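You operate a simulated robot arm through the tools that you are given. There is no shell and no other tool. Be economical: measure what you need, move in short steps, check, and stop when the job is done.

The job below is to be done with a simulated two-armed robot. You get a single attempt, and the scene is never put back.

Task
Shut the yellow slide, start the fan and set the needle on green.
Fine: switch the isolator on, use the inlet knob and leave the fan running.

It is judged by the outcome, as a careful person would: the job done as asked, and still so three seconds after it is handed in. It fails if anything else is knocked over, pushed out of place, dropped, spilled or broken.

Robot
Two 7-joint arms with two-finger parallel grippers on one trunk, on a base that drives. Base frame: it is fixed to the floor where the robot stands at the start and does not move with it; the origin is under the middle of the robot, x ahead of it, y to its left, z up. Units: m, degrees, N and s.
The left shoulder is at the start at [0.07, 0.163, 1.095], the right one opposite. With the tool pointing down near the work surface each hand reaches from about 0.4 to 0.88 m from the robot's upright axis, wherever it stands, measured 20 degrees to its own side. Places, roughly: blue air slide [0.7, 0.4, 0.7]; drive [0.3, 1, 0.9]; fan isolator [0.1, 1.1, 0.8]; fan start key [0.3, 1, 0.9]; inlet knob [0.3, 1, 0.8]; pressure gauge [0.9, 0.9, 1.2]; red air slide [0.4, 0.7, 0.7]; yellow air slide [0.8, 0.1, 0.7]. Payload 3.43 kg a hand.
The tool frame of a hand sits at the grasp point between the pads (the TCP): z along the fingers, y along the line on which they close. The tips reach 0.034 m beyond it. Largest opening 0.128 m; finger width 0.024, thickness 0.012; the body of the gripper, 0.048 by 0.13 m, starts 0.096 m behind the TCP.
Orientation is that of the tool frame in the base frame, as [roll, pitch, yaw] about the fixed x, y, z axes, in that order (R = Rz(yaw) Ry(pitch) Rx(roll)). With the fingers straight down and closing along the base's y, the tool's x points along the base's -x, its y along +y and its z along -z.

Tools
- The arms move only by the tool jog_arm. It takes "left_motion", "right_motion" or both (then of equal length, played together; a hand with none holds still); each is a list of rows, each an object of numbers (a shift or turn left out is 0, a gripper value left out holds the last): "tx", "ty", "tz": the shift along the tool's x, y, z in cm; "rx", "ry", "rz": the turn, a rotation vector about the tool's x, y, z in degrees. In form: [{"tx": .., "ty": .., "tz": .., "rx": .., "ry": .., "rz": ..}, ...]. A call has 1 to 8 rows; each row is the pose to reach, as a shift and turn from the pose commanded when the call began, along the tool's axes at that moment. "left_fingers" and "right_fingers" are, for a hand that has rows, the finger opening in cm, from 0 to 12.8, set as the call begins (left out, the last holds). Rows are played at 5 a second. More than 0.05 m and 8.6 degrees between two rows, or a gripper value outside its range, and nothing of the call is played. Where a pose cannot be reached the arm comes as near as it can. A force on the tool above 50 N (or 10 N above the force at the start of the call, whichever is more), or a blocked arm, ends the call early, and 0.2 s more pass. Each finger travels about 0.153 m/s and halts on what it meets, pressing with about 35 N; the grip force reading is that of the motor and also rises with nothing between the fingers. The clock runs only during rows and for 0.2 s after the last one: add rows that repeat a pose to give the fingers time. The reply holds the time, the measured pose of the TCP, the force on the tool along the base axes, the opening and the grip force, in the units named above and with some noise, with the torque about the TCP (base axes, N m) and any sound that the robot's microphone picked up, and new pictures: "show" is both (left out), scene, wrist or none (wrist: the cameras of the hands that moved).
- Cameras (640 x 400 px; columns grow to the right, rows downward): "scene" is now at [0.12, 0.0612, 1.3342]; the picture's right is [0.66, -0.76, -0.00], its down [-0.33, -0.29, -0.90] and it looks along [0.68, 0.59, -0.44] (base axes); focal length 270 px, centre (320, 200). "left" rides on the left gripper at [0.076, 0.011, -0.16] in its tool frame; the picture's right is [-0.15, 0.99, 0.00], its down [-0.88, -0.13, -0.46] and it looks along [-0.45, -0.07, 0.89] (tool axes); focal length 234 px, centre (320, 200). "right" rides on the right gripper at [0.076, -0.011, -0.16] in its tool frame; the picture's right is [0.15, 0.99, 0.00], its down [-0.88, 0.13, -0.46] and it looks along [-0.45, 0.07, 0.89] (tool axes); focal length 234 px, centre (320, 200). There is no depth. A picture from a camera that has moved, and an enlarged one, comes with that camera's place and axes in the base frame and with its lens.
- slide_trunk(by): slides the trunk up (or, below 0, down) by that many m; the arms and the scene camera ride with it, the base frame stays. It gives what a move gives, with no picture.
- drive_base(legs): drives the robot by 1 to 6 legs, each [ahead, left, turn to the left] in m, m and degrees, along the robot's own axes; the way and the turn of a leg run together, so that a leg with both is an arc; at most 1.5 m and 180 degrees a leg. The arms and the cameras ride along, it lands a little off, and it stops where it bumps. It gives what a move gives, and a new picture of the scene camera.
- aim_head(pan, tilt): turns the head with the scene camera to pan (to the left, within 86 degrees either way) and tilt (down, from -29 to 69), counted from straight ahead of the robot. It gives what a move gives, and a new picture of the scene camera.
- close_up(camera, box): a new picture of the part [left, top, right, bottom] of that camera's present view, enlarged. No time passes.
- close_job(): hands the job in; it is judged then, once.

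Go step by step. Nothing tells you exact positions but the pictures and the camera data: compare them with the known pose of the tool, close in by small moves and look again before you grip or let go. The budget is 120 turns and 260 pictures, counting those below and the enlarged ones. Unless the task says otherwise, let go and move clear before handing in, and close with one line.

The tools are called as a command line: name --argument value ..., lists and objects as JSON in quotes. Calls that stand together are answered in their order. jog_arm: Moves the arms, as the interface text tells. Its arguments: {"type":"object","properties":{"left_motion":{"type":"array","items":{"type":"object","properties":{"tx":{"type":"number"},"ty":{"type":"number"},"tz":{"type":"number"},"rx":{"type":"number"},"ry":{"type":"number"},"rz":{"type":"number"}}}},"left_fingers":{"type":"number"},"right_motion":{"type":"array","items":{"type":"object","properties":{"tx":{"type":"number"},"ty":{"type":"number"},"tz":{"type":"number"},"rx":{"type":"number"},"ry":{"type":"number"},"rz":{"type":"number"}}}},"right_fingers":{"type":"number"},"show":{"type":"string","enum":["both","scene","wrist","none"]}},"required":[]} The other tools are called the same way: slide_trunk (by) slides the trunk up or down; drive_base (legs) drives the base; aim_head (pan, tilt) turns the head that bears the scene camera; close_up (camera, box) takes an enlarged picture of a part of a camera's view; close_job () hands the job in.

At the start:

```text
t: 0.0
left_tool_pos: [0.4659, 0.579, 1.2093]
left_ee_rot: [179.9, 0.0, 179.9]
left_ft_force: [0.1, 0.3, 0.3]
left_torque: [-0.02, -0.01, -0.01]
left_opening: 0.128
left_grip_force: 0.0
right_tool_pos: [0.5184, 0.0539, 1.1824]
right_ee_rot: [-179.9, 0.0, -180.0]
right_ft_force: [0.5, -0.5, -0.1]
right_torque: [0.02, 0.01, -0.02]
right_opening: 0.1281
right_grip_force: 0.1
trunk travel left (down, up): [-0.575, 0.365]
robot x, y, heading: [0.0058, -0.0002, -0.1]
head pan, tilt: [40.9, 25.8]
```

scene: 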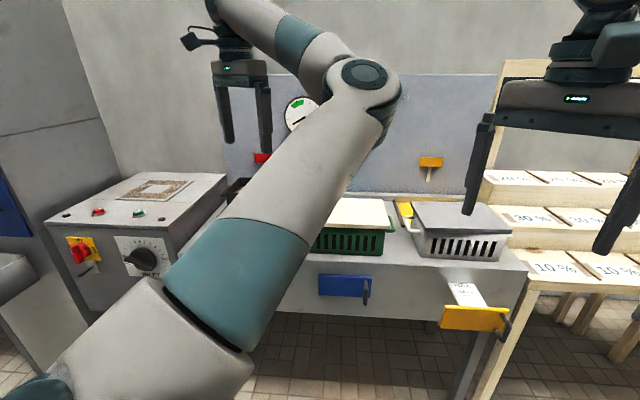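
right: 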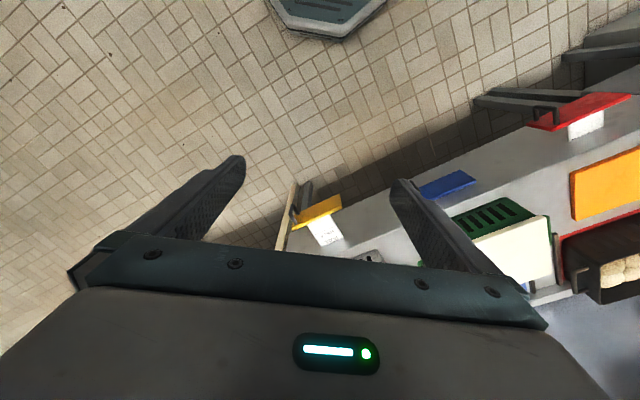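
left: 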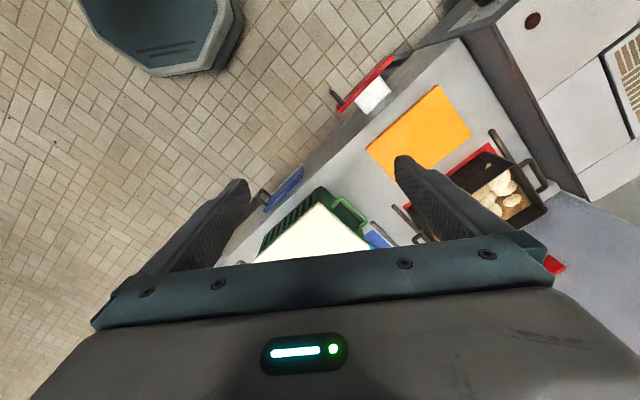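

I see a bench turned roughly 40° left, the yellow slide pulled out on the right, and the drive box on the left with isolator, knob and keys. I'll look closely at the main parts first.

close_up --camera "scene" --box '[400, 180, 560, 360]'

close_up --camera "scene" --box '[40, 160, 220, 310]'

close_up --camera "scene" --box '[260, 80, 340, 170]'

```text
2.22 times, centred on (480, 270) of scene
camera zoom: at [0.12, 0.0612, 1.3342], right [0.66, -0.76, 0.0], down [-0.33, -0.29, -0.9], along [0.68, 0.59, -0.44], focal length 600 px, centre (-36, 44)
```

zoom: 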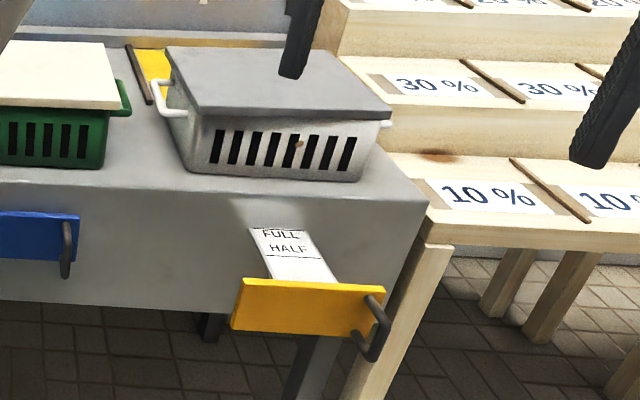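

```text
2.67 times, centred on (130, 235) of scene
camera zoom: at [0.12, 0.0612, 1.3342], right [0.66, -0.76, 0.0], down [-0.33, -0.29, -0.9], along [0.68, 0.59, -0.44], focal length 720 px, centre (827, 107)
```

zoom: 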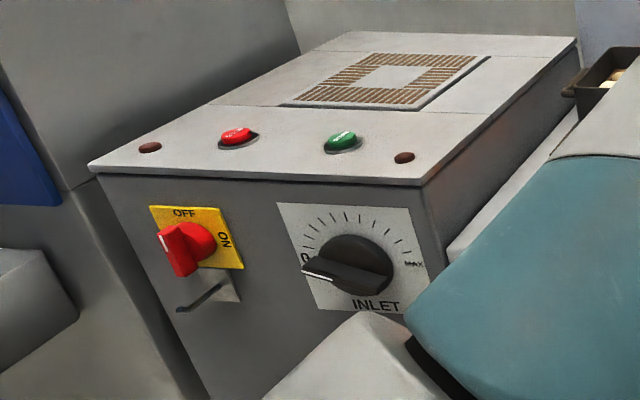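

```text
4.44 times, centred on (300, 125) of scene
camera zoom: at [0.12, 0.0612, 1.3342], right [0.66, -0.76, 0.0], down [-0.33, -0.29, -0.9], along [0.68, 0.59, -0.44], focal length 1199 px, centre (409, 533)
```

zoom: 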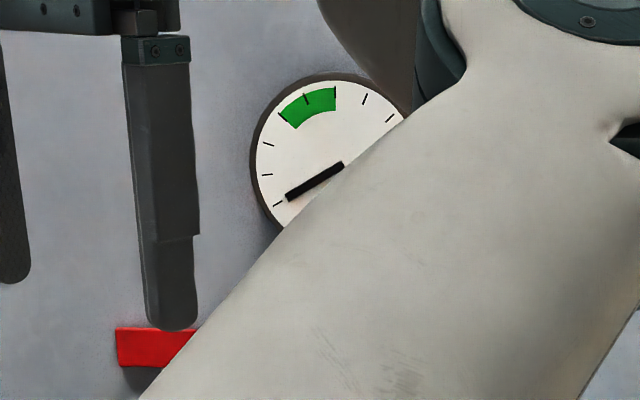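

Bench normal looks about yaw 33°. I'll turn the base to face the bench squarely, and lower the head view to see the slide.

drive_base --legs '[[0, 0, 33]]'

aim_head --pan 0 --tilt 40

```text
t: 2.0
left_tool_pos: [0.0724, 0.7398, 1.2097]
left_ee_rot: [-180.0, -0.1, -146.8]
left_ft_force: [-0.4, -0.9, 0.1]
left_torque: [0.02, -0.02, 0.0]
left_opening: 0.1282
left_grip_force: 0.0
right_tool_pos: [0.4034, 0.3299, 1.1823]
right_ee_rot: [-180.0, 0.0, -146.6]
right_ft_force: [0.4, -0.4, 0.3]
right_torque: [0.03, -0.03, -0.02]
right_opening: 0.128
right_grip_force: 0.0
trunk travel left (down, up): [-0.575, 0.365]
robot x, y, heading: [0.0019, 0.0024, 33.5]
head pan, tilt: [40.9, 25.8]
camera scene: at [0.0671, 0.1172, 1.3342], right [0.96, -0.27, 0.0], down [-0.12, -0.42, -0.9], along [0.24, 0.87, -0.44], focal length 270 px, centre (320, 200)
```

scene: 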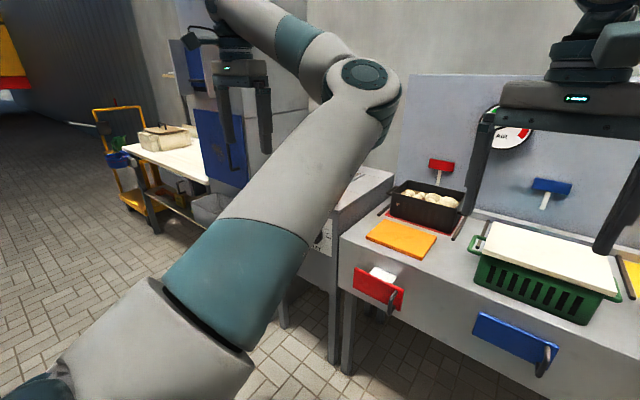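

```text
t: 3.1
left_tool_pos: [0.0724, 0.739, 1.2094]
left_ee_rot: [-180.0, 0.0, -146.7]
left_ft_force: [0.2, -0.9, 0.7]
left_torque: [-0.01, 0.01, 0.02]
left_opening: 0.1279
left_grip_force: 0.1
right_tool_pos: [0.402, 0.3294, 1.1829]
right_ee_rot: [-180.0, 0.1, -146.8]
right_ft_force: [0.4, -0.7, -0.2]
right_torque: [-0.03, -0.01, 0.01]
right_opening: 0.1278
right_grip_force: 0.1
trunk travel left (down, up): [-0.575, 0.365]
robot x, y, heading: [-0.0021, -0.0027, 33.1]
head pan, tilt: [0.0, 40.0]
camera scene: at [0.1132, 0.0754, 1.3123], right [0.55, -0.84, 0.0], down [-0.54, -0.35, -0.77], along [0.64, 0.42, -0.64], focal length 270 px, centre (320, 200)
```

scene: 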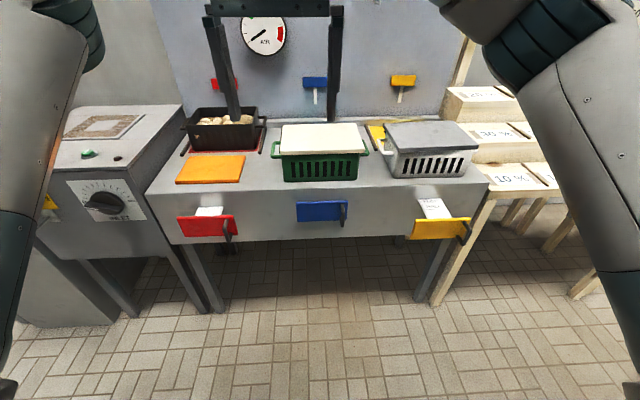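

The bench is squared up; the yellow plate is at about [0.81, 0.08, 0.70] and sticks out about 9 cm. I'll bring the closed right hand down in front of it.

jog_arm --right_motion '[{"tx": -0.84, "ty": -3.09, "tz": 3.45}, {"tx": -1.67, "ty": -6.19, "tz": 6.9}, {"tx": -2.5, "ty": -9.28, "tz": 10.35}, {"tx": -3.34, "ty": -12.37, "tz": 13.8}, {"tx": -4.18, "ty": -15.46, "tz": 17.25}, {"tx": -5.0, "ty": -18.56, "tz": 20.7}, {"tx": -5.85, "ty": -21.65, "tz": 24.15}, {"tx": -6.7, "ty": -24.74, "tz": 27.6}]' --right_fingers 0 --show "none"

jog_arm --right_motion '[{"tx": -0.84, "ty": -3.09, "tz": 3.45, "ry": -8.5}, {"tx": -1.67, "ty": -6.19, "tz": 6.9, "ry": -17}, {"tx": -2.5, "ty": -9.28, "tz": 10.35, "ry": -25.5}, {"tx": -3.34, "ty": -12.37, "tz": 13.8, "ry": -34}, {"tx": -4.18, "ty": -15.46, "tz": 17.25, "ry": -42.5}, {"tx": -5.0, "ty": -18.56, "tz": 20.7, "ry": -51}, {"tx": -5.0, "ty": -18.56, "tz": 20.7, "ry": -59.5}, {"tx": -5.0, "ty": -18.56, "tz": 20.7, "ry": -68}]'

```text
t: 4.9
left_tool_pos: [0.0728, 0.7382, 1.2088]
left_ee_rot: [179.8, 0.0, -146.8]
left_ft_force: [0.0, -0.2, 0.2]
left_torque: [0.04, 0.03, 0.0]
left_opening: 0.1277
left_grip_force: 0.1
right_tool_pos: [0.5971, 0.1615, 0.903]
right_ee_rot: [179.9, 0.0, -146.5]
right_ft_force: [-0.1, 0.2, 0.1]
right_torque: [0.04, 0.02, -0.02]
right_opening: 0.0
right_grip_force: 33.0
trunk travel left (down, up): [-0.575, 0.365]
robot x, y, heading: [0.0003, 0.0012, 33.1]
head pan, tilt: [0.0, 40.0]
```

```text
t: 6.7
left_tool_pos: [0.0727, 0.7395, 1.2102]
left_ee_rot: [-179.9, 0.0, -146.8]
left_ft_force: [-0.2, -0.2, 0.2]
left_torque: [0.0, 0.04, 0.01]
left_opening: 0.1281
left_grip_force: 0.0
right_tool_pos: [0.7358, 0.0424, 0.706]
right_ee_rot: [179.8, 50.4, -146.0]
right_ft_force: [0.2, 0.2, 0.2]
right_torque: [0.01, -0.01, 0.03]
right_opening: 0.0
right_grip_force: 32.6
right hand out of reach, approached as far as the arm can: row 6, 7, 8
trunk travel left (down, up): [-0.575, 0.365]
robot x, y, heading: [0.0013, -0.0006, 33.2]
head pan, tilt: [0.0, 40.0]
camera scene: at [0.1135, 0.0751, 1.3122], right [0.55, -0.84, 0.0], down [-0.54, -0.35, -0.77], along [0.64, 0.42, -0.64], focal length 270 px, centre (320, 200)
camera right: at [0.6006, -0.0623, 0.7485], right [-0.63, 0.77, -0.11], down [0.1, 0.22, 0.97], along [0.77, 0.6, -0.22], focal length 234 px, centre (320, 200)
```

scene: 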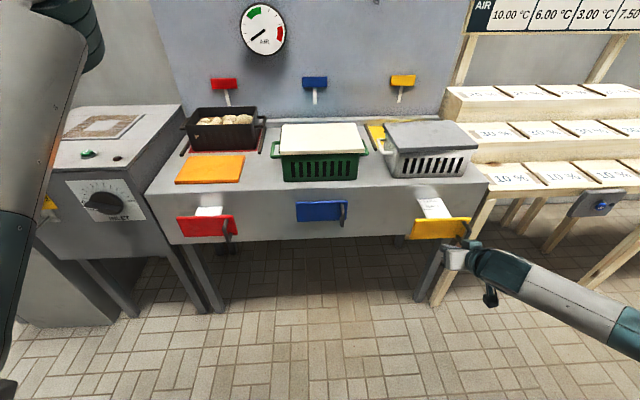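
right: 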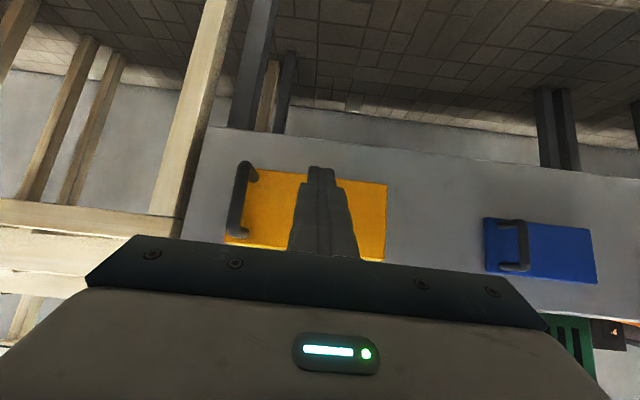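

The closed fingertips point at the yellow plate's middle, about 6 cm off. I'll raise slightly and move forward a little to check how the arm follows.

jog_arm --right_motion '[{"tx": -2.5, "tz": 0.5}, {"tx": -3.1, "tz": 1.4}]' --show "wrist"

```text
t: 7.3
left_tool_pos: [0.0721, 0.739, 1.2102]
left_ee_rot: [-179.9, 0.0, -146.6]
left_ft_force: [-0.4, -0.3, 0.2]
left_torque: [0.0, 0.02, 0.0]
left_opening: 0.128
left_grip_force: 0.1
right_tool_pos: [0.7604, 0.061, 0.7211]
right_ee_rot: [179.7, 50.2, -146.0]
right_ft_force: [0.3, -0.4, -0.8]
right_torque: [0.02, -0.07, 0.01]
right_opening: 0.0001
right_grip_force: 32.5
trunk travel left (down, up): [-0.575, 0.365]
robot x, y, heading: [-0.0007, -0.0, 33.5]
head pan, tilt: [0.0, 40.0]
camera right: at [0.6257, -0.0439, 0.7641], right [-0.63, 0.77, -0.11], down [0.11, 0.22, 0.97], along [0.77, 0.6, -0.22], focal length 234 px, centre (320, 200)
```

right: 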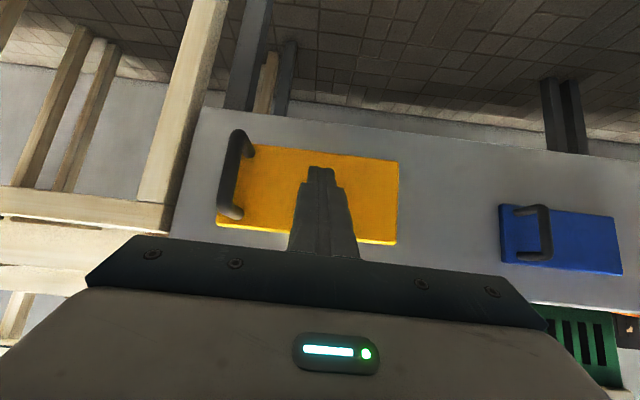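

Moves follow as expected, so I'll push straight forward now.

jog_arm --right_motion '[{"tx": -0.96, "tz": 1.155}, {"tx": -1.93, "tz": 2.31}, {"tx": -2.89, "tz": 3.465}, {"tx": -3.86, "tz": 4.62}, {"tx": -4.82, "tz": 5.775}, {"tx": -5.8, "tz": 6.93}, {"tx": -6.75, "tz": 8.085}, {"tx": -7.7, "tz": 9.24}]'

```text
t: 9.1
left_tool_pos: [0.0678, 0.7364, 1.212]
left_ee_rot: [179.9, 0.3, -146.8]
left_ft_force: [0.2, -0.3, -0.4]
left_torque: [0.02, 0.01, 0.01]
left_opening: 0.1278
left_grip_force: 0.1
right_tool_pos: [0.8538, 0.1241, 0.7214]
right_ee_rot: [179.7, 50.1, -146.0]
right_ft_force: [-41.8, -24.7, 6.6]
right_torque: [-0.29, 0.23, 0.22]
right_opening: 0.0001
right_grip_force: 33.1
trunk travel left (down, up): [-0.575, 0.365]
robot x, y, heading: [0.0021, -0.0002, 33.2]
head pan, tilt: [0.0, 40.0]
camera scene: at [0.1076, 0.0713, 1.3129], right [0.55, -0.84, 0.0], down [-0.53, -0.35, -0.77], along [0.64, 0.42, -0.64], focal length 270 px, centre (320, 200)
camera right: at [0.7179, 0.0192, 0.7651], right [-0.63, 0.77, -0.11], down [0.11, 0.23, 0.97], along [0.77, 0.6, -0.23], focal length 234 px, centre (320, 200)
```

scene: 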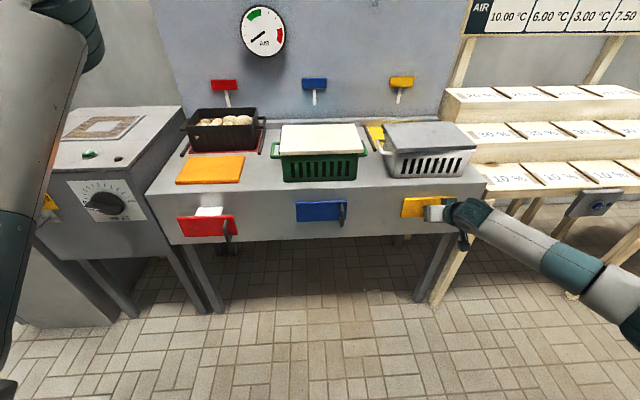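
right: 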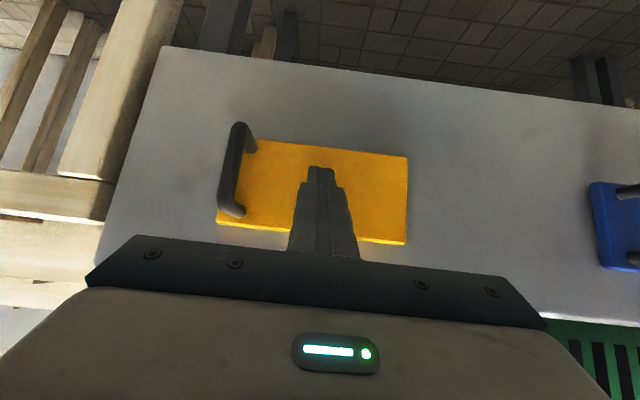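

The push met a stop at about 48 N with the plate against the bench. I'll back off and check it stays shut.

jog_arm --right_motion '[{"tx": 1.3, "tz": -1.5}, {"tx": 3.2, "tz": -3.8}, {"tx": 5.4, "tz": -6.5}, {"tx": 7.7, "tz": -9.2}, {"tx": 9.6, "tz": -11.5}]'

close_up --camera "scene" --box '[280, 160, 500, 280]'

```text
t: 10.3
left_tool_pos: [0.072, 0.7394, 1.211]
left_ee_rot: [180.0, 0.0, -146.7]
left_ft_force: [-0.4, -0.3, -0.3]
left_torque: [0.0, 0.02, -0.04]
left_opening: 0.1279
left_grip_force: 0.1
right_tool_pos: [0.7372, 0.0463, 0.7243]
right_ee_rot: [179.6, 50.3, -146.0]
right_ft_force: [0.2, -0.3, -0.4]
right_torque: [0.03, 0.01, 0.03]
right_opening: 0.0001
right_grip_force: 33.3
trunk travel left (down, up): [-0.575, 0.365]
robot x, y, heading: [0.0018, -0.0018, 33.5]
head pan, tilt: [0.0, 40.0]
camera scene: at [0.113, 0.0746, 1.3123], right [0.55, -0.84, 0.0], down [-0.54, -0.35, -0.77], along [0.64, 0.42, -0.64], focal length 270 px, centre (320, 200)
camera right: at [0.6012, -0.059, 0.766], right [-0.63, 0.77, -0.11], down [0.1, 0.22, 0.97], along [0.77, 0.6, -0.22], focal length 234 px, centre (320, 200)
```

scene: 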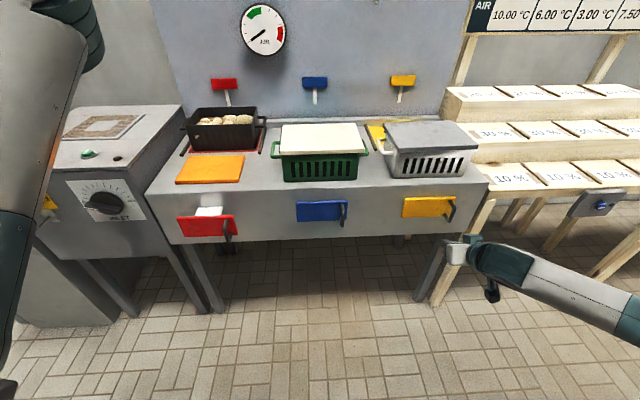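
right: 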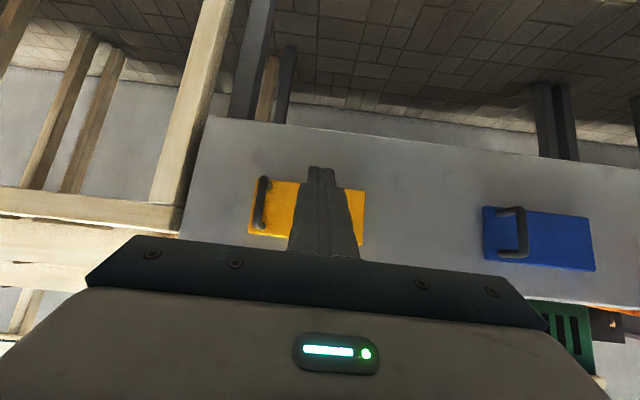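

```text
2.91 times, centred on (390, 220) of scene
camera zoom: at [0.113, 0.0746, 1.3123], right [0.55, -0.84, 0.0], down [-0.54, -0.35, -0.77], along [0.64, 0.42, -0.64], focal length 785 px, centre (116, 142)
```

zoom: 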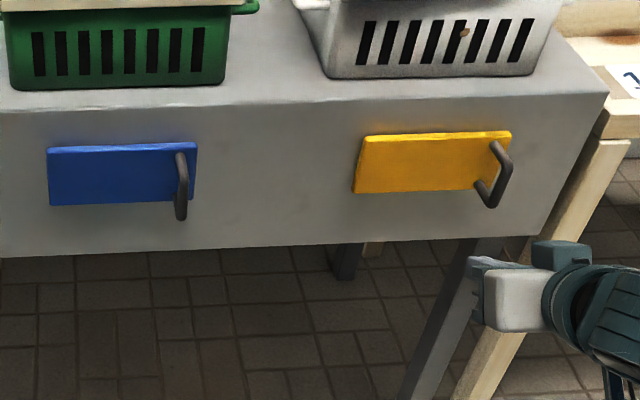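

The yellow slide is shut flush like the blue one. I'll retract the right hand and strafe left to stand in front of the drive.

jog_arm --right_motion '[{"tx": -0.4, "tz": -4.2}, {"tx": -0.8, "tz": -8.4}, {"tx": -1.2, "tz": -12.6}, {"tx": -1.5, "tz": -16.8}, {"tx": -1.9, "tz": -21.1}]' --show "none"

drive_base --legs '[[0, 0.7, 1.5]]'

```text
t: 11.5
left_tool_pos: [0.0722, 0.7395, 1.2099]
left_ee_rot: [180.0, 0.0, -146.7]
left_ft_force: [0.4, 0.4, 1.1]
left_torque: [-0.02, 0.01, -0.02]
left_opening: 0.1282
left_grip_force: 0.0
right_tool_pos: [0.6394, -0.0376, 0.8628]
right_ee_rot: [179.5, 50.2, -146.1]
right_ft_force: [0.1, 0.2, -0.3]
right_torque: [0.0, 0.01, -0.01]
right_opening: 0.0
right_grip_force: 32.8
right hand out of reach, approached as far as the arm can: row 5
trunk travel left (down, up): [-0.575, 0.365]
robot x, y, heading: [0.0011, 0.0001, 33.2]
head pan, tilt: [0.0, 40.0]
```

```text
t: 15.3
left_tool_pos: [-0.3627, 1.3099, 1.2096]
left_ee_rot: [-180.0, 0.1, -143.6]
left_ft_force: [-0.5, 0.4, 0.1]
left_torque: [0.0, 0.02, -0.01]
left_opening: 0.1279
left_grip_force: 0.1
right_tool_pos: [0.2461, 0.5634, 0.8615]
right_ee_rot: [179.6, 50.3, -143.0]
right_ft_force: [-0.2, -0.4, 1.0]
right_torque: [-0.01, 0.01, 0.02]
right_opening: 0.0
right_grip_force: 32.6
trunk travel left (down, up): [-0.575, 0.365]
robot x, y, heading: [-0.3964, 0.566, 36.5]
head pan, tilt: [0.0, 40.0]
camera scene: at [-0.2861, 0.6483, 1.3122], right [0.59, -0.8, 0.0], down [-0.52, -0.38, -0.77], along [0.62, 0.45, -0.64], focal length 270 px, centre (320, 200)
```

scene: 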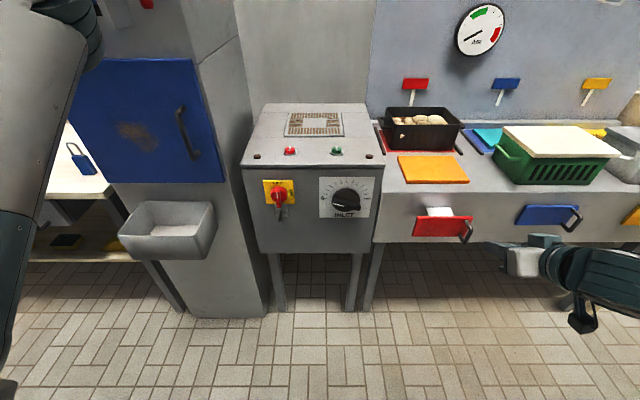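

Now the drive is straight ahead and the gauge is visible too. I'll look closely at both.

close_up --camera "scene" --box '[235, 100, 395, 230]'

close_up --camera "scene" --box '[440, 0, 520, 60]'

close_up --camera "scene" --box '[255, 170, 305, 220]'

```text
3.08 times, centred on (315, 165) of scene
camera zoom: at [-0.2861, 0.6483, 1.3122], right [0.59, -0.8, 0.0], down [-0.52, -0.38, -0.77], along [0.62, 0.45, -0.64], focal length 830 px, centre (335, 308)
```

zoom: 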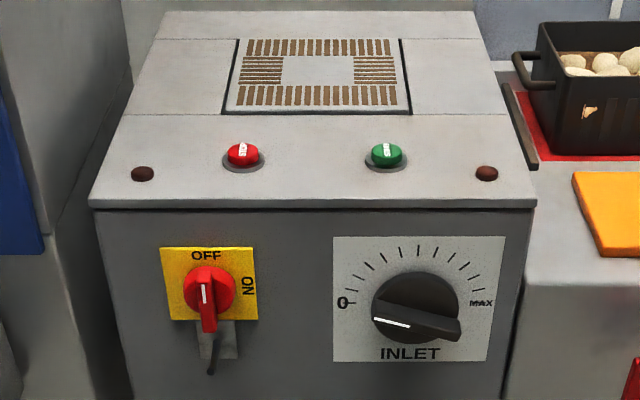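

```text
6.67 times, centred on (480, 30) of scene
camera zoom: at [-0.2861, 0.6483, 1.3122], right [0.59, -0.8, 0.0], down [-0.52, -0.38, -0.77], along [0.62, 0.45, -0.64], focal length 1799 px, centre (-747, 1333)
```

zoom: 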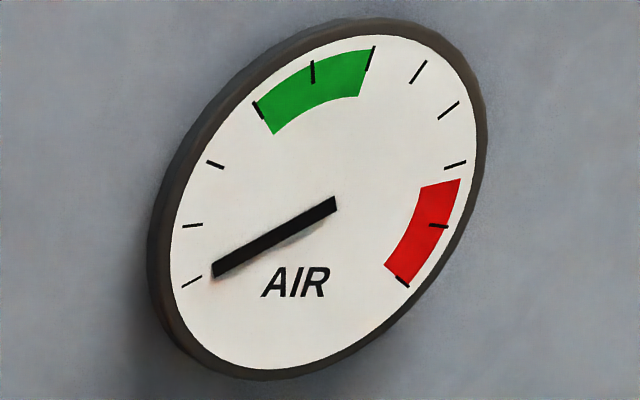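

```text
8.00 times, centred on (280, 195) of scene
camera zoom: at [-0.2861, 0.6483, 1.3122], right [0.59, -0.8, 0.0], down [-0.52, -0.38, -0.77], along [0.62, 0.45, -0.64], focal length 2158 px, centre (640, 240)
```

zoom: 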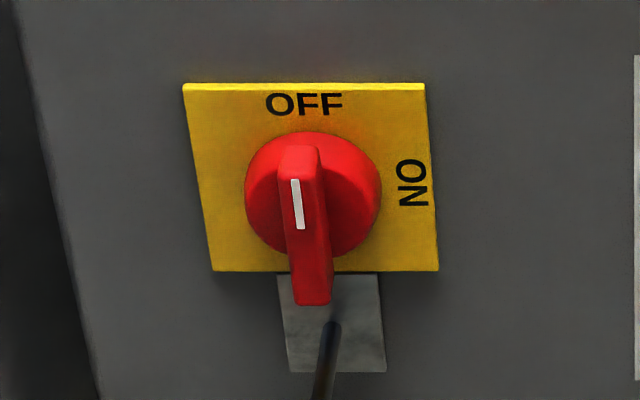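

The isolator handle stands upright at OFF (needs 90° clockwise) at about 0.79 m ahead and 0.12 m left of me, z 0.80; the knob sits at 0. I'll tuck the left hand back, lower the trunk for a level approach, and shift left so the right arm can work.

jog_arm --left_motion '[{"tx": 5}, {"tx": 10}, {"tx": 15}]' --left_fingers 2 --show "none"

slide_trunk --by -0.2

drive_base --legs '[[0, 0.25, 0]]'

```text
t: 16.1
left_tool_pos: [-0.4829, 1.2178, 1.211]
left_ee_rot: [-180.0, 0.1, -143.7]
left_ft_force: [0.5, -0.2, -0.4]
left_torque: [0.02, -0.02, -0.01]
left_opening: 0.0199
left_grip_force: 0.1
right_tool_pos: [0.2453, 0.5627, 0.8618]
right_ee_rot: [179.6, 50.3, -142.9]
right_ft_force: [-0.4, -0.2, 0.1]
right_torque: [0.01, -0.03, 0.01]
right_opening: 0.0001
right_grip_force: 33.3
trunk travel left (down, up): [-0.575, 0.365]
robot x, y, heading: [-0.3971, 0.5657, 36.7]
head pan, tilt: [0.0, 40.0]
```

```text
t: 18.2
left_tool_pos: [-0.4825, 1.2189, 1.0106]
left_ee_rot: [180.0, 0.0, -143.6]
left_ft_force: [-0.2, -0.1, -0.3]
left_torque: [0.0, 0.02, 0.01]
left_opening: 0.0201
left_grip_force: 0.2
right_tool_pos: [0.2462, 0.5632, 0.6617]
right_ee_rot: [179.6, 50.2, -142.9]
right_ft_force: [0.1, 0.3, 0.1]
right_torque: [0.01, 0.03, 0.01]
right_opening: 0.0003
right_grip_force: 33.4
trunk travel left (down, up): [-0.375, 0.565]
robot x, y, heading: [-0.3956, 0.5658, 36.5]
head pan, tilt: [0.0, 40.0]
```

```text
t: 20.1
left_tool_pos: [-0.632, 1.4255, 1.0097]
left_ee_rot: [180.0, 0.0, -143.8]
left_ft_force: [-0.6, 0.9, 0.5]
left_torque: [-0.04, -0.05, -0.02]
left_opening: 0.0199
left_grip_force: 0.0
right_tool_pos: [0.0932, 0.7692, 0.6615]
right_ee_rot: [179.6, 50.2, -143.2]
right_ft_force: [-0.3, 0.6, -0.1]
right_torque: [-0.02, -0.02, 0.0]
right_opening: 0.0
right_grip_force: 33.4
trunk travel left (down, up): [-0.375, 0.565]
robot x, y, heading: [-0.5454, 0.7728, 36.2]
head pan, tilt: [0.0, 40.0]
camera scene: at [-0.4381, 0.8552, 1.1122], right [0.59, -0.81, 0.0], down [-0.52, -0.38, -0.77], along [0.62, 0.45, -0.64], focal length 270 px, centre (320, 200)
```

scene: 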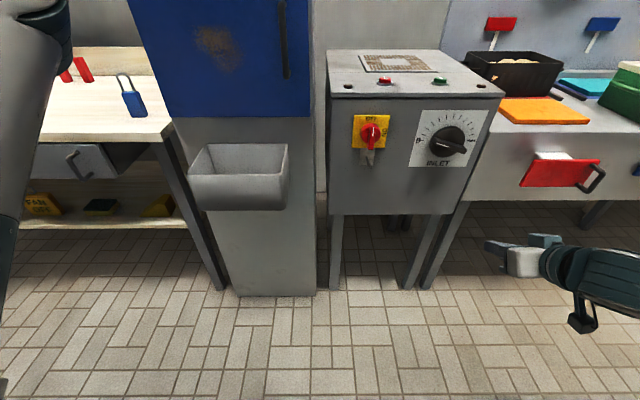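

The isolator is now ahead-right of me and the right arm is free to approach. I'll bring the right hand in front of it, levelling the tool and opening the fingers.

jog_arm --right_motion '[{"tx": -2.54, "ty": 3.63, "tz": -0.06, "ry": -5}, {"tx": -5.08, "ty": 7.26, "tz": -0.12, "ry": -10}, {"tx": -7.62, "ty": 10.9, "tz": -0.18, "ry": -15}, {"tx": -10.2, "ty": 14.5, "tz": -0.24, "ry": -20}, {"tx": -12.7, "ty": 18.1, "tz": -0.3, "ry": -25}, {"tx": -15.2, "ty": 21.8, "tz": -0.36, "ry": -30}, {"tx": -17.8, "ty": 25.4, "tz": -0.45, "ry": -35}, {"tx": -17.8, "ty": 25.4, "tz": -0.45, "ry": -40}]' --right_fingers 6

aim_head --pan -15 --tilt 25

```text
t: 21.9
left_tool_pos: [-0.629, 1.4268, 1.0103]
left_ee_rot: [-180.0, -0.1, -143.9]
left_ft_force: [0.5, -0.3, -1.2]
left_torque: [-0.02, 0.04, -0.02]
left_opening: 0.02
left_grip_force: 0.1
right_tool_pos: [0.116, 0.9219, 0.8237]
right_ee_rot: [121.0, 88.7, 164.0]
right_ft_force: [-0.6, -0.4, -0.6]
right_torque: [0.0, -0.02, -0.02]
right_opening: 0.0601
right_grip_force: 0.0
right hand out of reach, approached as far as the arm can: row 1, 2, 3, 4, 5, 6, 7, 8
trunk travel left (down, up): [-0.375, 0.565]
robot x, y, heading: [-0.5472, 0.7724, 36.2]
head pan, tilt: [0.0, 40.0]
camera scene: at [-0.4373, 0.8558, 1.112], right [0.59, -0.81, 0.0], down [-0.52, -0.38, -0.77], along [0.62, 0.45, -0.64], focal length 270 px, centre (320, 200)
camera right: at [0.0042, 0.8051, 0.7493], right [-0.68, 0.72, -0.13], down [-0.4, -0.22, 0.89], along [0.62, 0.65, 0.44], focal length 234 px, centre (320, 200)
```

scene: 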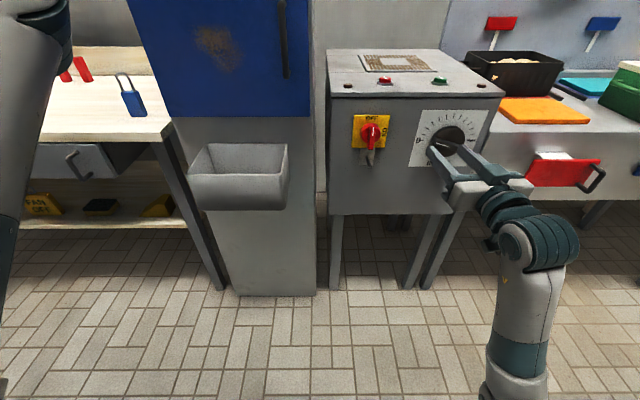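
right: 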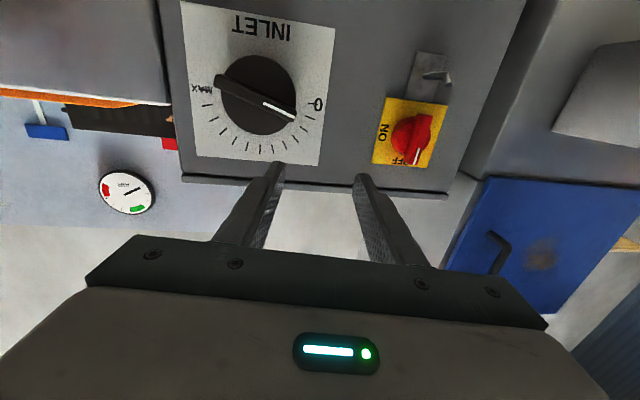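

```text
t: 22.7
left_tool_pos: [-0.6318, 1.4252, 1.0106]
left_ee_rot: [-180.0, 0.0, -143.8]
left_ft_force: [-0.5, 0.2, 0.1]
left_torque: [0.04, -0.01, 0.0]
left_opening: 0.0199
left_grip_force: 0.0
right_tool_pos: [0.1153, 0.9201, 0.8238]
right_ee_rot: [122.1, 88.6, 165.0]
right_ft_force: [1.0, 0.2, 0.8]
right_torque: [0.02, -0.04, -0.02]
right_opening: 0.06
right_grip_force: 0.1
trunk travel left (down, up): [-0.375, 0.565]
robot x, y, heading: [-0.547, 0.7774, 36.1]
head pan, tilt: [-15.0, 25.0]
camera scene: at [-0.4203, 0.8378, 1.1355], right [0.36, -0.93, 0.0], down [-0.39, -0.15, -0.91], along [0.84, 0.33, -0.42], focal length 270 px, centre (320, 200)
```

scene: 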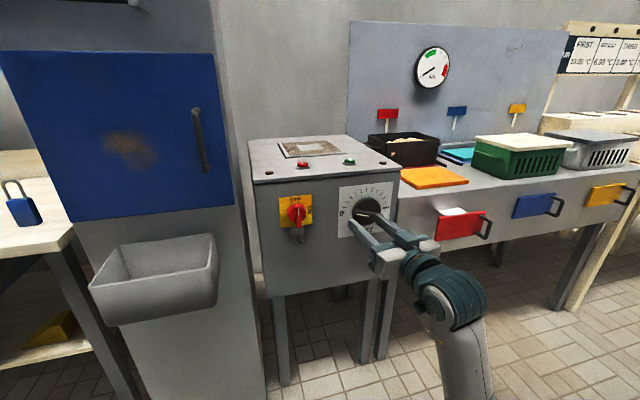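

The tool is level now but the arm can't reach further inboard; lateral 0.27 suits it. I'll strafe left 0.15 m so that the isolator comes in line with the hand.

drive_base --legs '[[0, 0.15, 0]]'

jog_arm --right_motion '[{"rx": 3.5}, {"rx": 7}]'

```text
t: 24.1
left_tool_pos: [-0.7258, 1.5485, 1.01]
left_ee_rot: [-179.9, 0.0, -143.5]
left_ft_force: [-0.1, 0.0, -0.9]
left_torque: [-0.01, -0.03, -0.02]
left_opening: 0.0201
left_grip_force: 0.0
right_tool_pos: [0.0241, 1.0474, 0.8246]
right_ee_rot: [122.1, 88.7, 165.4]
right_ft_force: [-0.1, -0.1, 0.0]
right_torque: [-0.05, -0.01, 0.0]
right_opening: 0.0599
right_grip_force: 0.1
trunk travel left (down, up): [-0.375, 0.565]
robot x, y, heading: [-0.6359, 0.8957, 36.7]
head pan, tilt: [-15.0, 25.0]
camera scene: at [-0.5118, 0.9621, 1.1356], right [0.37, -0.93, 0.0], down [-0.39, -0.16, -0.91], along [0.84, 0.33, -0.42], focal length 270 px, centre (320, 200)
```

scene: 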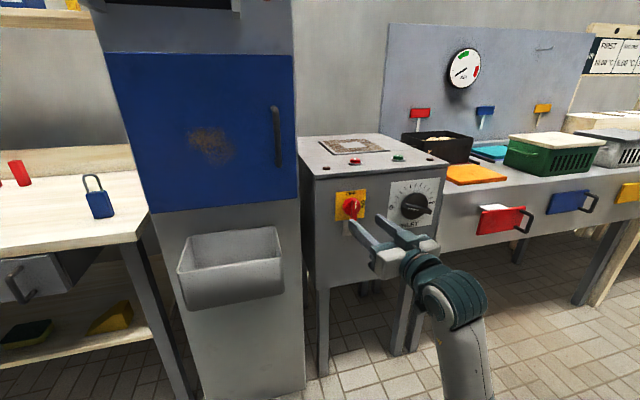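

```text
t: 24.7
left_tool_pos: [-0.724, 1.5486, 1.0107]
left_ee_rot: [179.9, -0.1, -143.5]
left_ft_force: [0.5, 0.2, -0.1]
left_torque: [0.01, 0.0, 0.02]
left_opening: 0.0199
left_grip_force: 0.0
right_tool_pos: [0.0238, 1.046, 0.8241]
right_ee_rot: [119.8, 88.7, 163.1]
right_ft_force: [-0.5, -0.5, 0.7]
right_torque: [0.0, -0.04, 0.01]
right_opening: 0.0597
right_grip_force: 0.2
right hand out of reach, approached as far as the arm can: row 1, 2
trunk travel left (down, up): [-0.375, 0.565]
robot x, y, heading: [-0.6388, 0.8993, 36.6]
head pan, tilt: [-15.0, 25.0]
camera scene: at [-0.5111, 0.9612, 1.1356], right [0.37, -0.93, 0.0], down [-0.39, -0.15, -0.91], along [0.84, 0.33, -0.42], focal length 270 px, centre (320, 200)
camera right: at [-0.0867, 0.9298, 0.7495], right [-0.68, 0.72, -0.13], down [-0.4, -0.22, 0.89], along [0.61, 0.66, 0.44], focal length 234 px, centre (320, 200)
```

scene: 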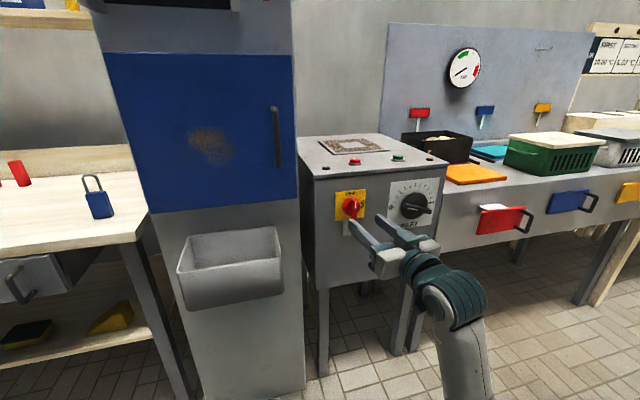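
right: 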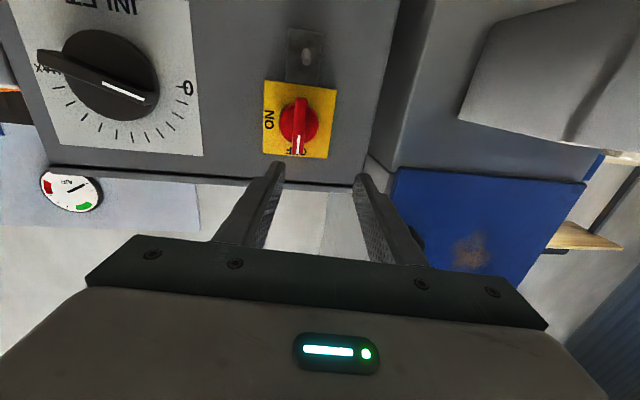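

The wrist is at its yaw limit here, so I'll correct the aim with the base, and first test how far the hand can roll about its own axis.

jog_arm --right_motion '[{"rz": 8.5}, {"rz": 17}, {"rz": 25.5}, {"rz": 34}, {"rz": 42.5}, {"rz": 51}, {"rz": 59.5}, {"rz": 68}]' --show "none"

jog_arm --right_motion '[{"rz": 8.5}, {"rz": 17}, {"rz": 25.5}, {"rz": 34}]' --show "wrist"

```text
t: 26.5
left_tool_pos: [-0.7249, 1.5482, 1.0114]
left_ee_rot: [180.0, -0.1, -143.6]
left_ft_force: [0.0, -0.2, 0.2]
left_torque: [-0.01, -0.02, -0.04]
left_opening: 0.0201
left_grip_force: 0.0
right_tool_pos: [0.0236, 1.0456, 0.824]
right_ee_rot: [90.6, 20.7, 133.6]
right_ft_force: [0.2, 0.6, 1.2]
right_torque: [0.01, 0.0, 0.01]
right_opening: 0.0602
right_grip_force: 0.1
trunk travel left (down, up): [-0.375, 0.565]
robot x, y, heading: [-0.6367, 0.8978, 36.3]
head pan, tilt: [-15.0, 25.0]
```

```text
t: 27.5
left_tool_pos: [-0.7236, 1.5477, 1.01]
left_ee_rot: [-180.0, 0.1, -143.5]
left_ft_force: [-0.4, -0.7, 0.0]
left_torque: [0.0, 0.0, -0.01]
left_opening: 0.0199
left_grip_force: 0.0
right_tool_pos: [0.0236, 1.0448, 0.8248]
right_ee_rot: [90.7, -13.2, 133.1]
right_ft_force: [0.7, -0.3, 0.0]
right_torque: [0.02, -0.04, -0.03]
right_opening: 0.0598
right_grip_force: 0.1
trunk travel left (down, up): [-0.375, 0.565]
robot x, y, heading: [-0.6355, 0.8967, 36.3]
head pan, tilt: [-15.0, 25.0]
camera right: at [-0.1454, 0.9921, 0.8319], right [0.07, -0.05, 1.0], down [0.28, -0.96, -0.07], along [0.96, 0.28, -0.05], focal length 234 px, centre (320, 200)
```

right: 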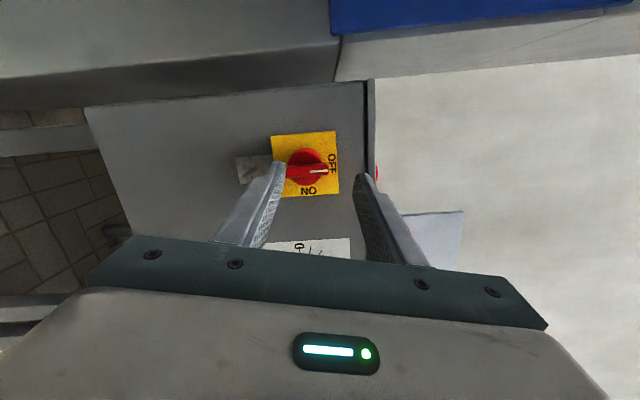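

Rolling works past 100°. I'll roll back and use the base to align the hand with the isolator.

jog_arm --right_motion '[{"rz": -8.5}, {"rz": -17}, {"rz": -25.5}, {"rz": -34}, {"rz": -42.5}, {"rz": -51}, {"rz": -59.5}, {"rz": -68}]' --show "none"

jog_arm --right_motion '[{"rz": -8.5}, {"rz": -17}, {"rz": -25.5}, {"rz": -34}]' --show "none"

drive_base --legs '[[0, 0, -7], [0.05, 0.074, 0]]'

jog_arm --right_motion '[{"tx": 1.2}]'

```text
t: 29.3
left_tool_pos: [-0.7254, 1.5473, 1.0111]
left_ee_rot: [-180.0, 0.0, -143.6]
left_ft_force: [0.1, -0.4, -0.7]
left_torque: [0.01, -0.02, 0.01]
left_opening: 0.0202
left_grip_force: 0.1
right_tool_pos: [0.0234, 1.0457, 0.8233]
right_ee_rot: [91.1, 55.0, 134.1]
right_ft_force: [0.1, 0.2, 0.1]
right_torque: [-0.01, -0.04, -0.01]
right_opening: 0.06
right_grip_force: 0.0
trunk travel left (down, up): [-0.375, 0.565]
robot x, y, heading: [-0.6387, 0.8979, 36.5]
head pan, tilt: [-15.0, 25.0]
```

```text
t: 30.3
left_tool_pos: [-0.7255, 1.548, 1.0106]
left_ee_rot: [180.0, -0.1, -143.5]
left_ft_force: [-0.7, 0.0, -0.1]
left_torque: [0.0, 0.01, 0.01]
left_opening: 0.0199
left_grip_force: 0.1
right_tool_pos: [0.0233, 1.046, 0.8233]
right_ee_rot: [122.4, 88.8, 165.8]
right_ft_force: [0.2, 0.1, 0.4]
right_torque: [0.0, 0.0, -0.04]
right_opening: 0.0602
right_grip_force: 0.1
trunk travel left (down, up): [-0.375, 0.565]
robot x, y, heading: [-0.6373, 0.8986, 36.6]
head pan, tilt: [-15.0, 25.0]
```

```text
t: 31.9
left_tool_pos: [-0.633, 1.6413, 1.0108]
left_ee_rot: [-179.9, -0.1, -150.7]
left_ft_force: [-0.6, 0.1, 0.1]
left_torque: [-0.05, -0.03, -0.03]
left_opening: 0.0201
left_grip_force: 0.0
right_tool_pos: [0.0467, 1.0499, 0.8236]
right_ee_rot: [123.6, 88.6, 159.7]
right_ft_force: [0.2, 0.9, -0.5]
right_torque: [0.02, 0.01, -0.01]
right_opening: 0.0601
right_grip_force: 0.1
trunk travel left (down, up): [-0.375, 0.565]
robot x, y, heading: [-0.6245, 0.9821, 29.4]
head pan, tilt: [-15.0, 25.0]
camera scene: at [-0.4952, 1.033, 1.1355], right [0.25, -0.97, 0.0], down [-0.41, -0.11, -0.91], along [0.88, 0.22, -0.42], focal length 270 px, centre (320, 200)
```

scene: 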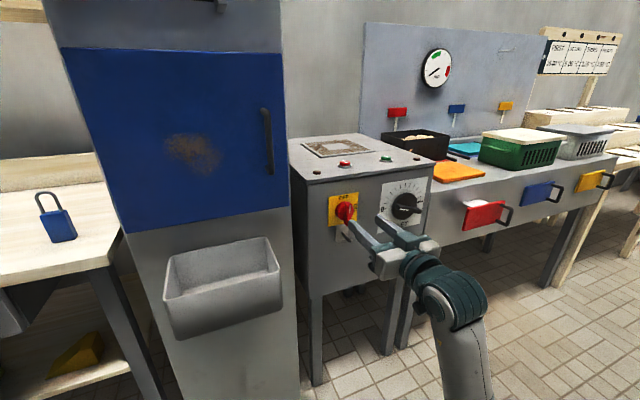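

```text
t: 32.3
left_tool_pos: [-0.6334, 1.64, 1.0117]
left_ee_rot: [-180.0, 0.1, -150.8]
left_ft_force: [0.0, 0.4, 0.5]
left_torque: [0.01, 0.04, 0.02]
left_opening: 0.0198
left_grip_force: 0.0
right_tool_pos: [0.0448, 1.0481, 0.8119]
right_ee_rot: [121.8, 88.6, 158.1]
right_ft_force: [0.5, -0.9, 0.0]
right_torque: [0.02, 0.01, -0.02]
right_opening: 0.06
right_grip_force: 0.1
trunk travel left (down, up): [-0.375, 0.565]
robot x, y, heading: [-0.6271, 0.9833, 29.2]
head pan, tilt: [-15.0, 25.0]
camera scene: at [-0.4953, 1.0318, 1.1356], right [0.25, -0.97, 0.0], down [-0.41, -0.1, -0.91], along [0.88, 0.22, -0.42], focal length 270 px, centre (320, 200)
camera right: at [-0.0787, 0.9457, 0.7364], right [-0.59, 0.8, -0.13], down [-0.43, -0.17, 0.89], along [0.69, 0.58, 0.44], focal length 234 px, centre (320, 200)
```

scene: 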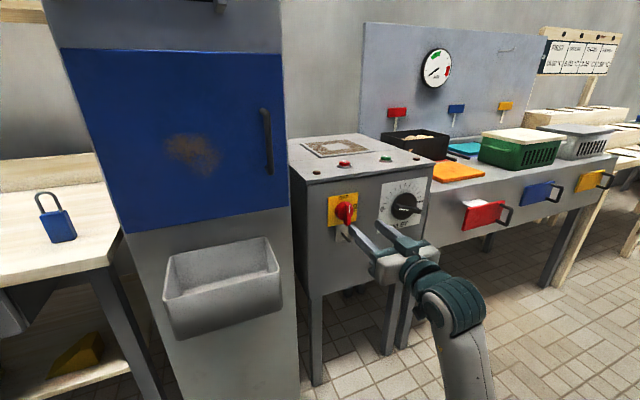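
right: 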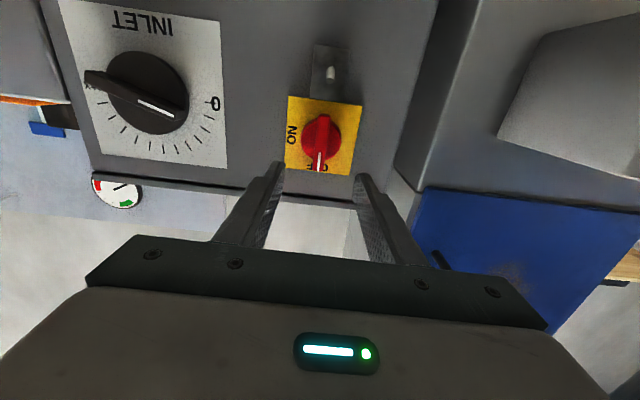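

The hand is now aligned with the isolator axis (lateral error about 1 mm); it needs to go down 1.6 cm and forward about 10 cm. I'll lower and advance part of the way, then look.

jog_arm --right_motion '[{"tx": 1.5, "tz": 2.5}, {"tx": 1.5, "tz": 5}]'

close_up --camera "scene" --box '[310, 170, 430, 270]'

close_up --camera "right" --box '[220, 60, 420, 220]'

```text
t: 32.9
left_tool_pos: [-0.6332, 1.6404, 1.0114]
left_ee_rot: [180.0, 0.0, -150.8]
left_ft_force: [0.1, -0.9, 1.4]
left_torque: [0.01, -0.06, 0.01]
left_opening: 0.0201
left_grip_force: 0.0
right_tool_pos: [0.0824, 1.0663, 0.7951]
right_ee_rot: [119.6, 88.5, 156.3]
right_ft_force: [0.4, 0.5, 0.5]
right_torque: [-0.01, 0.01, 0.0]
right_opening: 0.0599
right_grip_force: 0.1
right hand out of reach, approached as far as the arm can: row 1, 2
trunk travel left (down, up): [-0.375, 0.565]
robot x, y, heading: [-0.6314, 0.9833, 29.2]
head pan, tilt: [-15.0, 25.0]
camera scene: at [-0.4954, 1.0316, 1.1356], right [0.25, -0.97, 0.0], down [-0.41, -0.1, -0.91], along [0.88, 0.22, -0.42], focal length 270 px, centre (320, 200)
camera right: at [-0.0419, 0.9623, 0.7197], right [-0.6, 0.79, -0.12], down [-0.42, -0.18, 0.89], along [0.68, 0.58, 0.44], focal length 234 px, centre (320, 200)
```

scene: 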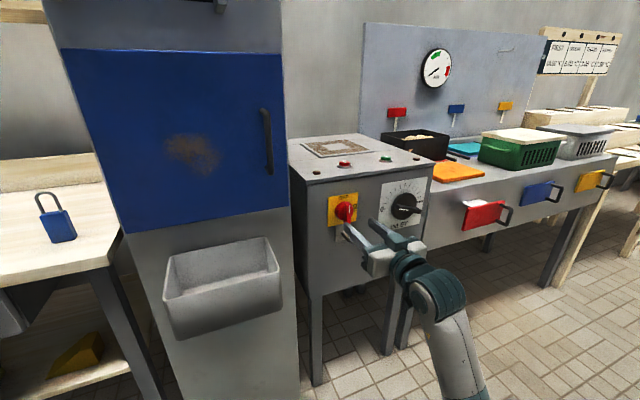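
right: 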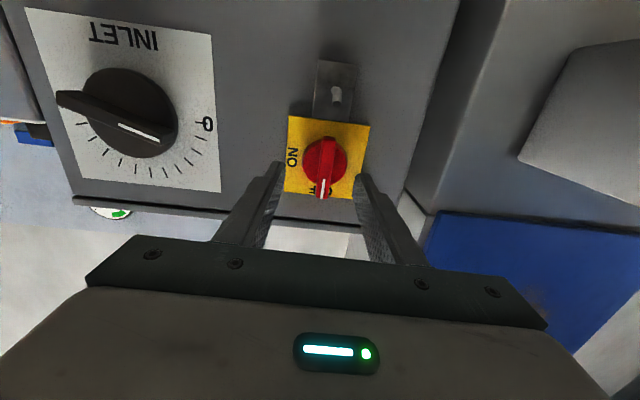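

```text
4.00 times, centred on (370, 220) of scene
camera zoom: at [-0.4954, 1.0316, 1.1356], right [0.25, -0.97, 0.0], down [-0.41, -0.1, -0.91], along [0.88, 0.22, -0.42], focal length 1079 px, centre (120, 120)
```

zoom: 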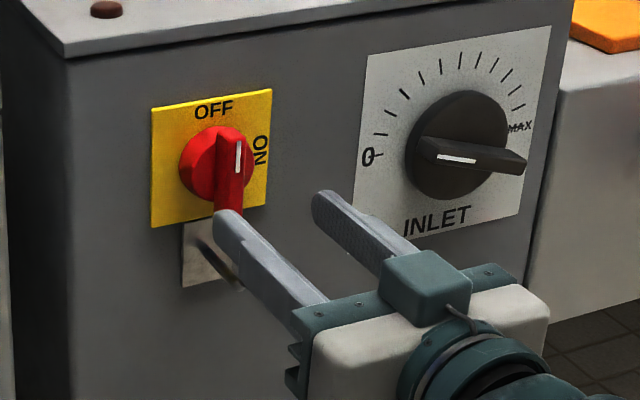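

```text
2.50 times, centred on (320, 140) of right
camera zoom: at [-0.0419, 0.9623, 0.7197], right [-0.6, 0.79, -0.12], down [-0.42, -0.18, 0.89], along [0.68, 0.58, 0.44], focal length 585 px, centre (320, 350)
```

zoom: 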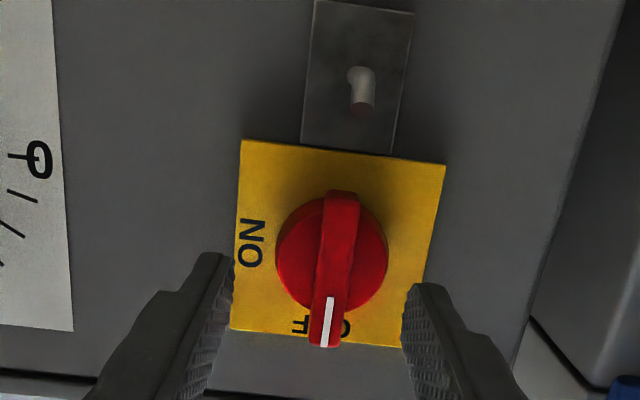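

The handle's front is about 6.7 cm ahead of the TCP and 0.7 cm left. The arm is at its limit sideways, so I'll nudge the base forward and left to bring the fingers around the handle.

drive_base --legs '[[0.044, 0.0126, 0]]'

close_up --camera "right" --box '[220, 60, 420, 220]'

close_up --camera "scene" --box '[310, 170, 430, 270]'

```text
t: 33.8
left_tool_pos: [-0.6013, 1.6729, 1.01]
left_ee_rot: [179.9, -0.1, -150.8]
left_ft_force: [0.6, -0.4, -0.5]
left_torque: [-0.01, 0.04, -0.03]
left_opening: 0.0202
left_grip_force: 0.1
right_tool_pos: [0.1142, 1.0994, 0.7944]
right_ee_rot: [124.2, 88.5, 160.9]
right_ft_force: [0.7, 0.8, -0.9]
right_torque: [0.02, -0.02, -0.03]
right_opening: 0.0602
right_grip_force: 0.1
trunk travel left (down, up): [-0.375, 0.565]
robot x, y, heading: [-0.5985, 1.0161, 29.2]
head pan, tilt: [-15.0, 25.0]
camera scene: at [-0.4628, 1.065, 1.1353], right [0.25, -0.97, 0.0], down [-0.41, -0.1, -0.91], along [0.88, 0.22, -0.42], focal length 270 px, centre (320, 200)
```

scene: 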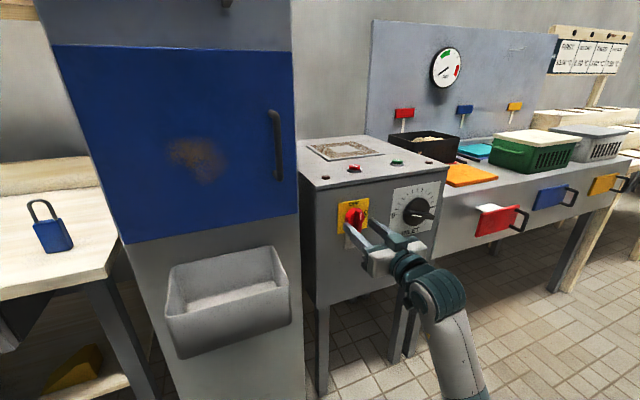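

```text
2.50 times, centred on (320, 140) of right
camera zoom: at [-0.0099, 0.995, 0.7189], right [-0.59, 0.79, -0.12], down [-0.42, -0.18, 0.89], along [0.68, 0.58, 0.44], focal length 585 px, centre (320, 350)
```

zoom: 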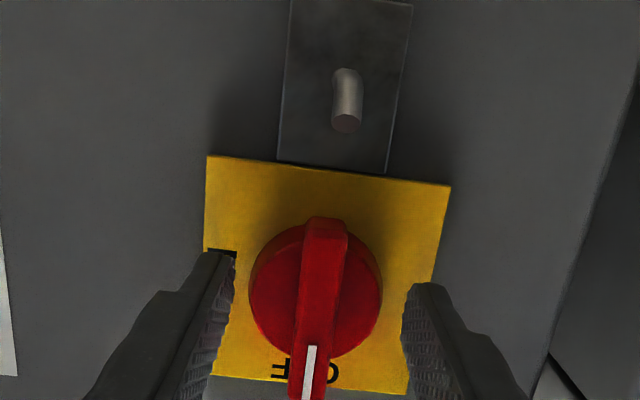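

```text
4.00 times, centred on (370, 220) of scene
camera zoom: at [-0.4628, 1.065, 1.1353], right [0.25, -0.97, 0.0], down [-0.41, -0.1, -0.91], along [0.88, 0.22, -0.42], focal length 1079 px, centre (120, 120)
```

zoom: 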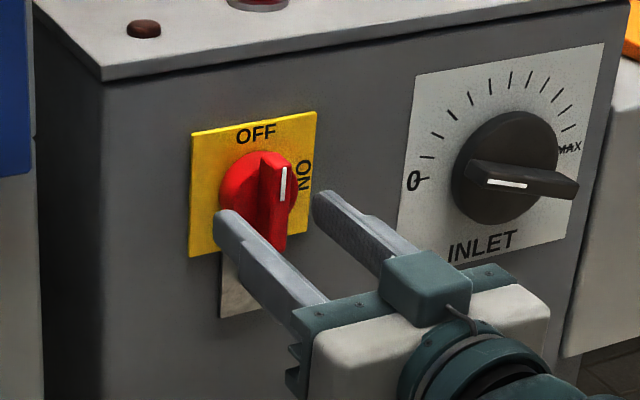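

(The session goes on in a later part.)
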